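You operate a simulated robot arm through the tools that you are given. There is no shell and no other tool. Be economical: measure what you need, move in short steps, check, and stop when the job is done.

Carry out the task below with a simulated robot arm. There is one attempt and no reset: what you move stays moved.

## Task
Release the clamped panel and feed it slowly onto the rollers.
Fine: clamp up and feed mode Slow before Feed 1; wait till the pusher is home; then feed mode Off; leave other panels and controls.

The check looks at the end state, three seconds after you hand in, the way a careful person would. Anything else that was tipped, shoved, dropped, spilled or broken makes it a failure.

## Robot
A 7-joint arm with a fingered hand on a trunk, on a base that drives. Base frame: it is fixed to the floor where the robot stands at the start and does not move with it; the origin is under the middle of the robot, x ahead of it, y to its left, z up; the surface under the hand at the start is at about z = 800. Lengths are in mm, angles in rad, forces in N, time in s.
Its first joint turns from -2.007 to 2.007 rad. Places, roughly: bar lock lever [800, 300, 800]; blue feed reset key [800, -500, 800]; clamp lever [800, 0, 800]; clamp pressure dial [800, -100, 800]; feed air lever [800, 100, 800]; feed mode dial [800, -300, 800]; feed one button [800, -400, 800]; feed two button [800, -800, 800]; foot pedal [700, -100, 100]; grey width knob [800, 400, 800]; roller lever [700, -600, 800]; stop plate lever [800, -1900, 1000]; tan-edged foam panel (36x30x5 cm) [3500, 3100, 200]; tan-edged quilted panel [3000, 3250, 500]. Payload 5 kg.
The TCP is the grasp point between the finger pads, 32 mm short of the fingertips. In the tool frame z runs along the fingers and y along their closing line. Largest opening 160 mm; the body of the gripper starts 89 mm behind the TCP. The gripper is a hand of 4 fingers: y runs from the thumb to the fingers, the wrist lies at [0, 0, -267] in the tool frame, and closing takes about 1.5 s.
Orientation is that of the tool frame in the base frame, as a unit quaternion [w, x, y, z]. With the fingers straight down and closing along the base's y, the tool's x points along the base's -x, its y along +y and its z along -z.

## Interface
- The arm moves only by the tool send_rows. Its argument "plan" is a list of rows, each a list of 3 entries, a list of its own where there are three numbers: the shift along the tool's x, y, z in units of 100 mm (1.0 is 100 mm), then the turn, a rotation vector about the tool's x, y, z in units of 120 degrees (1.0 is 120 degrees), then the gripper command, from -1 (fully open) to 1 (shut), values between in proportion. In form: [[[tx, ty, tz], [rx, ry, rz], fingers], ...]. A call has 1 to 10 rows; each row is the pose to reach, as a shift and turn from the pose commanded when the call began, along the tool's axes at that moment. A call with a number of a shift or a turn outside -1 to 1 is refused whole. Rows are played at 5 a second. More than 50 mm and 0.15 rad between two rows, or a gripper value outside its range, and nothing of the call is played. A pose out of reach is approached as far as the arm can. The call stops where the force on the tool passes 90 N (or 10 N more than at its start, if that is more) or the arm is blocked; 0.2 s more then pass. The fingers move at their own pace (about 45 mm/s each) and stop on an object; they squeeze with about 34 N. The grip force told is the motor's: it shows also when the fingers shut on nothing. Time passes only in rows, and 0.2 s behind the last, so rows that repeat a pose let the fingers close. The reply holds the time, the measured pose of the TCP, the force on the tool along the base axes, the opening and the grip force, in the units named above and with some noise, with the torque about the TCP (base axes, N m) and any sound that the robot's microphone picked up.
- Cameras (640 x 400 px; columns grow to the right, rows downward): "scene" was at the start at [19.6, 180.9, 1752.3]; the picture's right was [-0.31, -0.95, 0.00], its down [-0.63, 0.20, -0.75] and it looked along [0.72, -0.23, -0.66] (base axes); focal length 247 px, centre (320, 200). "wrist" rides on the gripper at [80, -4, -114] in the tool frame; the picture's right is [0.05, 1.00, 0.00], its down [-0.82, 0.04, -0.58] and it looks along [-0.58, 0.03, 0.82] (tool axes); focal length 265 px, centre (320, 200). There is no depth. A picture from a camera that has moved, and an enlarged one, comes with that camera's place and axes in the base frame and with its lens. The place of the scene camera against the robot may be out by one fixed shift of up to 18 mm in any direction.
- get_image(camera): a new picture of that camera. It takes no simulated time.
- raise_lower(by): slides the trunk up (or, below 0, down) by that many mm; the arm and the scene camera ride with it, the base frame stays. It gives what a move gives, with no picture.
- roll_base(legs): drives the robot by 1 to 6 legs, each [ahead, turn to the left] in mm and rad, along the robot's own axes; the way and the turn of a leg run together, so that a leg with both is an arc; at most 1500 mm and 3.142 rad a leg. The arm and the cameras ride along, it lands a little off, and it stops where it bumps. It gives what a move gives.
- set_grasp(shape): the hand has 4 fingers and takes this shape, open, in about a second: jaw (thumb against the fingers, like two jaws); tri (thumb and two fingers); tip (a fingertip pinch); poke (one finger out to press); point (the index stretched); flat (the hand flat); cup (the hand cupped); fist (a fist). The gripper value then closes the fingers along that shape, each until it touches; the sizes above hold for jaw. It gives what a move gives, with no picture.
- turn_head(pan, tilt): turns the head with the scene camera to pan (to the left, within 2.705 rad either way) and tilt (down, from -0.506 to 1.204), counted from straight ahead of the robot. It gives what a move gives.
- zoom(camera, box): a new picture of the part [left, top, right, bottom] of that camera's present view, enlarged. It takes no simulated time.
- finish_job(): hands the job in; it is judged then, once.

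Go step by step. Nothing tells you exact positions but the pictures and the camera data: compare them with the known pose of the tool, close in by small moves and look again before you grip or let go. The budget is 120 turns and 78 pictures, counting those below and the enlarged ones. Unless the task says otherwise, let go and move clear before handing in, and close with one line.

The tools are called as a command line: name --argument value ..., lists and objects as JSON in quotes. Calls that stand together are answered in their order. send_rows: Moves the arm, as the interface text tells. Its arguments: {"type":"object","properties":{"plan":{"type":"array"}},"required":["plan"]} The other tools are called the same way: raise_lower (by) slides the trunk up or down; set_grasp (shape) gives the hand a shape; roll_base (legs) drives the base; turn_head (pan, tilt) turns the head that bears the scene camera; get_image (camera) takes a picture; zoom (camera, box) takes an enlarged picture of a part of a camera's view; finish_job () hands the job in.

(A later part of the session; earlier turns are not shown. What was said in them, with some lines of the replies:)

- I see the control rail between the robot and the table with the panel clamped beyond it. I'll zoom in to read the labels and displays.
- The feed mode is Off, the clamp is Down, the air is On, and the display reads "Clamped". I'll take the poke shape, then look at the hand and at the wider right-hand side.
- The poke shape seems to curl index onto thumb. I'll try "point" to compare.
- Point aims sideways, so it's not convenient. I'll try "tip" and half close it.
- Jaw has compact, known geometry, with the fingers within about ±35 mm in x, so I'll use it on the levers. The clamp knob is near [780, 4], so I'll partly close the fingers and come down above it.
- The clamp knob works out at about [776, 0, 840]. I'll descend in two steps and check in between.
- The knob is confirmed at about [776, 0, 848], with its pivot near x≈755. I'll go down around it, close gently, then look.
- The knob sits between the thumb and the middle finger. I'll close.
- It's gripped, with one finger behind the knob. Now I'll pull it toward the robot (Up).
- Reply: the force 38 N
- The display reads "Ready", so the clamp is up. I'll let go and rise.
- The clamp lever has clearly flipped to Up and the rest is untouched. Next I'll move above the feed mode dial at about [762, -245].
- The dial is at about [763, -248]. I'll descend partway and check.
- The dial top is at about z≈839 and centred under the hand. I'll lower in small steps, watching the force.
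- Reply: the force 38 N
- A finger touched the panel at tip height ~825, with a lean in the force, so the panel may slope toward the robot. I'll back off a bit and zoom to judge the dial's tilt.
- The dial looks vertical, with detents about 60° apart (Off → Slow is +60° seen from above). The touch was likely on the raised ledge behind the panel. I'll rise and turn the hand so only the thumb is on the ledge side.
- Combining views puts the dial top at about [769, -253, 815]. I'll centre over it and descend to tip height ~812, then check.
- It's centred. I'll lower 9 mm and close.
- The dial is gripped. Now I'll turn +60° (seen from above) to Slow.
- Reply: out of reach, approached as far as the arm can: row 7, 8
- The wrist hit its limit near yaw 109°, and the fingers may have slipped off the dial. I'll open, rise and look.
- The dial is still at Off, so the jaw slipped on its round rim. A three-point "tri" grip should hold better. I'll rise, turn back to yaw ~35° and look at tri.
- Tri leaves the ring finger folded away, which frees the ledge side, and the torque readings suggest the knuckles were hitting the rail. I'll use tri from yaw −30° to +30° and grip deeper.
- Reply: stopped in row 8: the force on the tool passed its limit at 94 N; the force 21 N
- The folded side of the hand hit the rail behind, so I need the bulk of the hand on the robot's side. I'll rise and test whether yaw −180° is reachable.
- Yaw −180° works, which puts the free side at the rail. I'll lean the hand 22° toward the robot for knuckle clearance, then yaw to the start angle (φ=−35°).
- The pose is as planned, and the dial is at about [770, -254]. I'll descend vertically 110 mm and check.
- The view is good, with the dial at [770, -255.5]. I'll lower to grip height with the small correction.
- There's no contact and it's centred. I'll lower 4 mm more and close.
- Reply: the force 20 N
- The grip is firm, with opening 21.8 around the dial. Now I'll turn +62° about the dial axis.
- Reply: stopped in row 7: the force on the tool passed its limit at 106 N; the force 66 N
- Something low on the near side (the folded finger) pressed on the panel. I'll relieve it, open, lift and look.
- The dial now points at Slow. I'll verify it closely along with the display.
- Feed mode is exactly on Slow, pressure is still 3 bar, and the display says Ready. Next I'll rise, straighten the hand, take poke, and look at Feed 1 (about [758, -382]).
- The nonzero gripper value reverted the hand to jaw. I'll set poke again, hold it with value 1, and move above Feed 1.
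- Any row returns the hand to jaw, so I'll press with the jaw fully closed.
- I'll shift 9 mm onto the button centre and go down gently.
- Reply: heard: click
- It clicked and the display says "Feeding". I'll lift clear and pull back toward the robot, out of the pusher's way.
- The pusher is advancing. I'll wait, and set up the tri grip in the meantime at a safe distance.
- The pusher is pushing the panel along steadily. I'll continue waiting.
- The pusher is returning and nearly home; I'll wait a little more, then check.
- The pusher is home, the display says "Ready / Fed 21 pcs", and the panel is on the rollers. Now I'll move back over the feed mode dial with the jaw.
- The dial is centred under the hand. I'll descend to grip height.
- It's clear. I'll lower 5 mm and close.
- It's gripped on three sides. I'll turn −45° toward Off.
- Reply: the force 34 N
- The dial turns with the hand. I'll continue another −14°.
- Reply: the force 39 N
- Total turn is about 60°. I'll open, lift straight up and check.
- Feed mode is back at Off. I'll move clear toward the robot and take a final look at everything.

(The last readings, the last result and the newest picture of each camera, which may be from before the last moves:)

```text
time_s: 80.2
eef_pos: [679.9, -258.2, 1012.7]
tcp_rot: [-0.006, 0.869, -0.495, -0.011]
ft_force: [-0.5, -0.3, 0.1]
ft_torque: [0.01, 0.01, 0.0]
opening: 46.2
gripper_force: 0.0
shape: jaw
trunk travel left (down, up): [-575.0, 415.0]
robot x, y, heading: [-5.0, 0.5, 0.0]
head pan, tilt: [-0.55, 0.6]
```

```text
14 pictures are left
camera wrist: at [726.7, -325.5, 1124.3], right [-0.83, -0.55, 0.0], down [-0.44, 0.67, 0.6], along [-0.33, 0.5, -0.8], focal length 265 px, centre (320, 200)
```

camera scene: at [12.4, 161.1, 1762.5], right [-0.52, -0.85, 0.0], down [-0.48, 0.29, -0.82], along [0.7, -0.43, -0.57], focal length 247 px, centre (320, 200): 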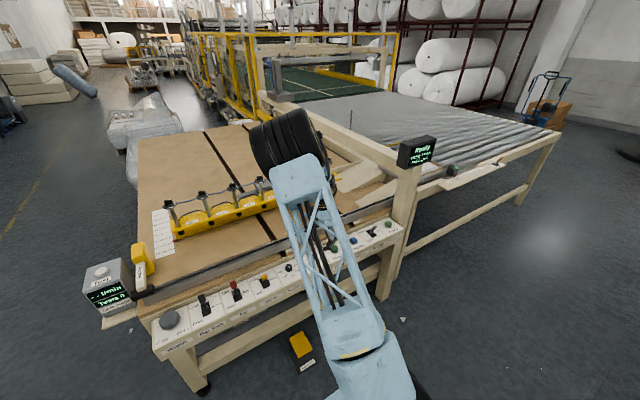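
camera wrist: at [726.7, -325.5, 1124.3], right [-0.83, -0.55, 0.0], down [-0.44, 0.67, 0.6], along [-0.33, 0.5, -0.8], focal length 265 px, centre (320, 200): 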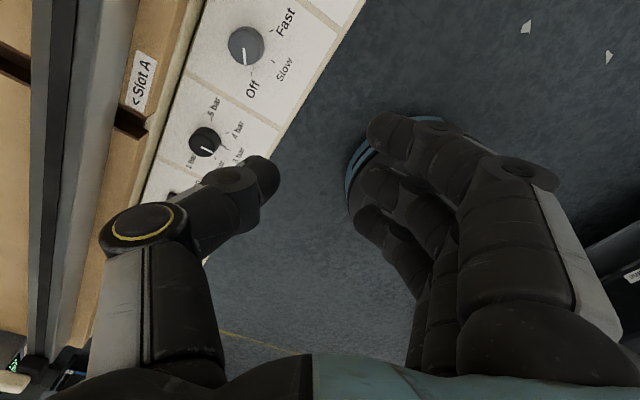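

zoom --camera "scene" --box '[330, 110, 490, 210]'

zoom --camera "scene" --box '[70, 220, 310, 370]'

```text
4.00 times, centred on (410, 160) of scene
camera zoom: at [12.4, 161.1, 1762.5], right [-0.52, -0.85, 0.0], down [-0.48, 0.29, -0.82], along [0.7, -0.43, -0.57], focal length 990 px, centre (-40, 360)
```

zoom: 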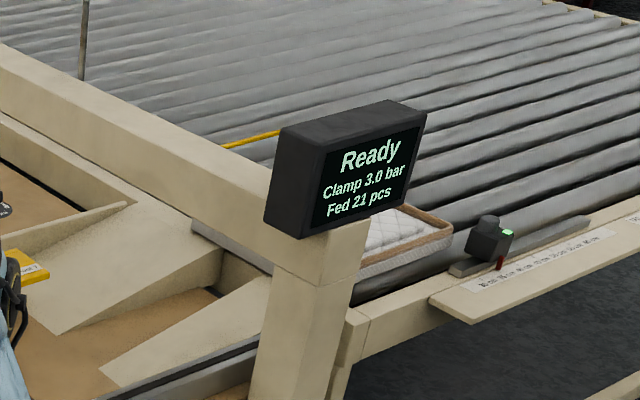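

```text
2.67 times, centred on (190, 295) of scene
camera zoom: at [12.4, 161.1, 1762.5], right [-0.52, -0.85, 0.0], down [-0.48, 0.29, -0.82], along [0.7, -0.43, -0.57], focal length 660 px, centre (667, -53)
```

zoom: 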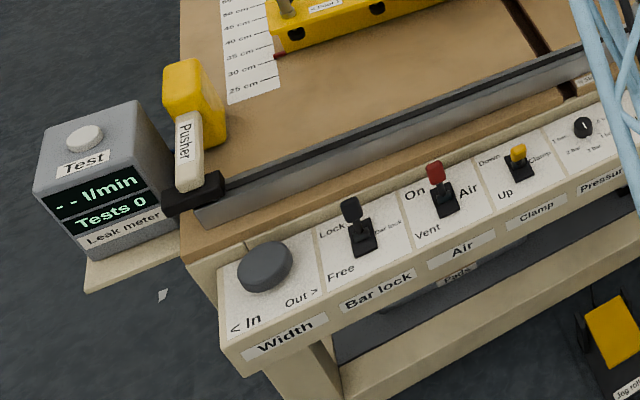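

The panel is on the rollers, the pusher is home, and feed mode is Off with the clamp Up. The other controls I can see are unchanged and the arm is clear, so I'm handing in.

finish_job

```text
The job is handed in.
```

I released the panel and fed it onto the rollers at Slow. The pusher is home, feed mode is back at Off and the display reads "Ready / Fed 21 pcs". While I was turning the dial, the hand bumped the machine twice, once on the rail and once on the control panel (about 94 N and 106 N). I saw no damage or changed settings.
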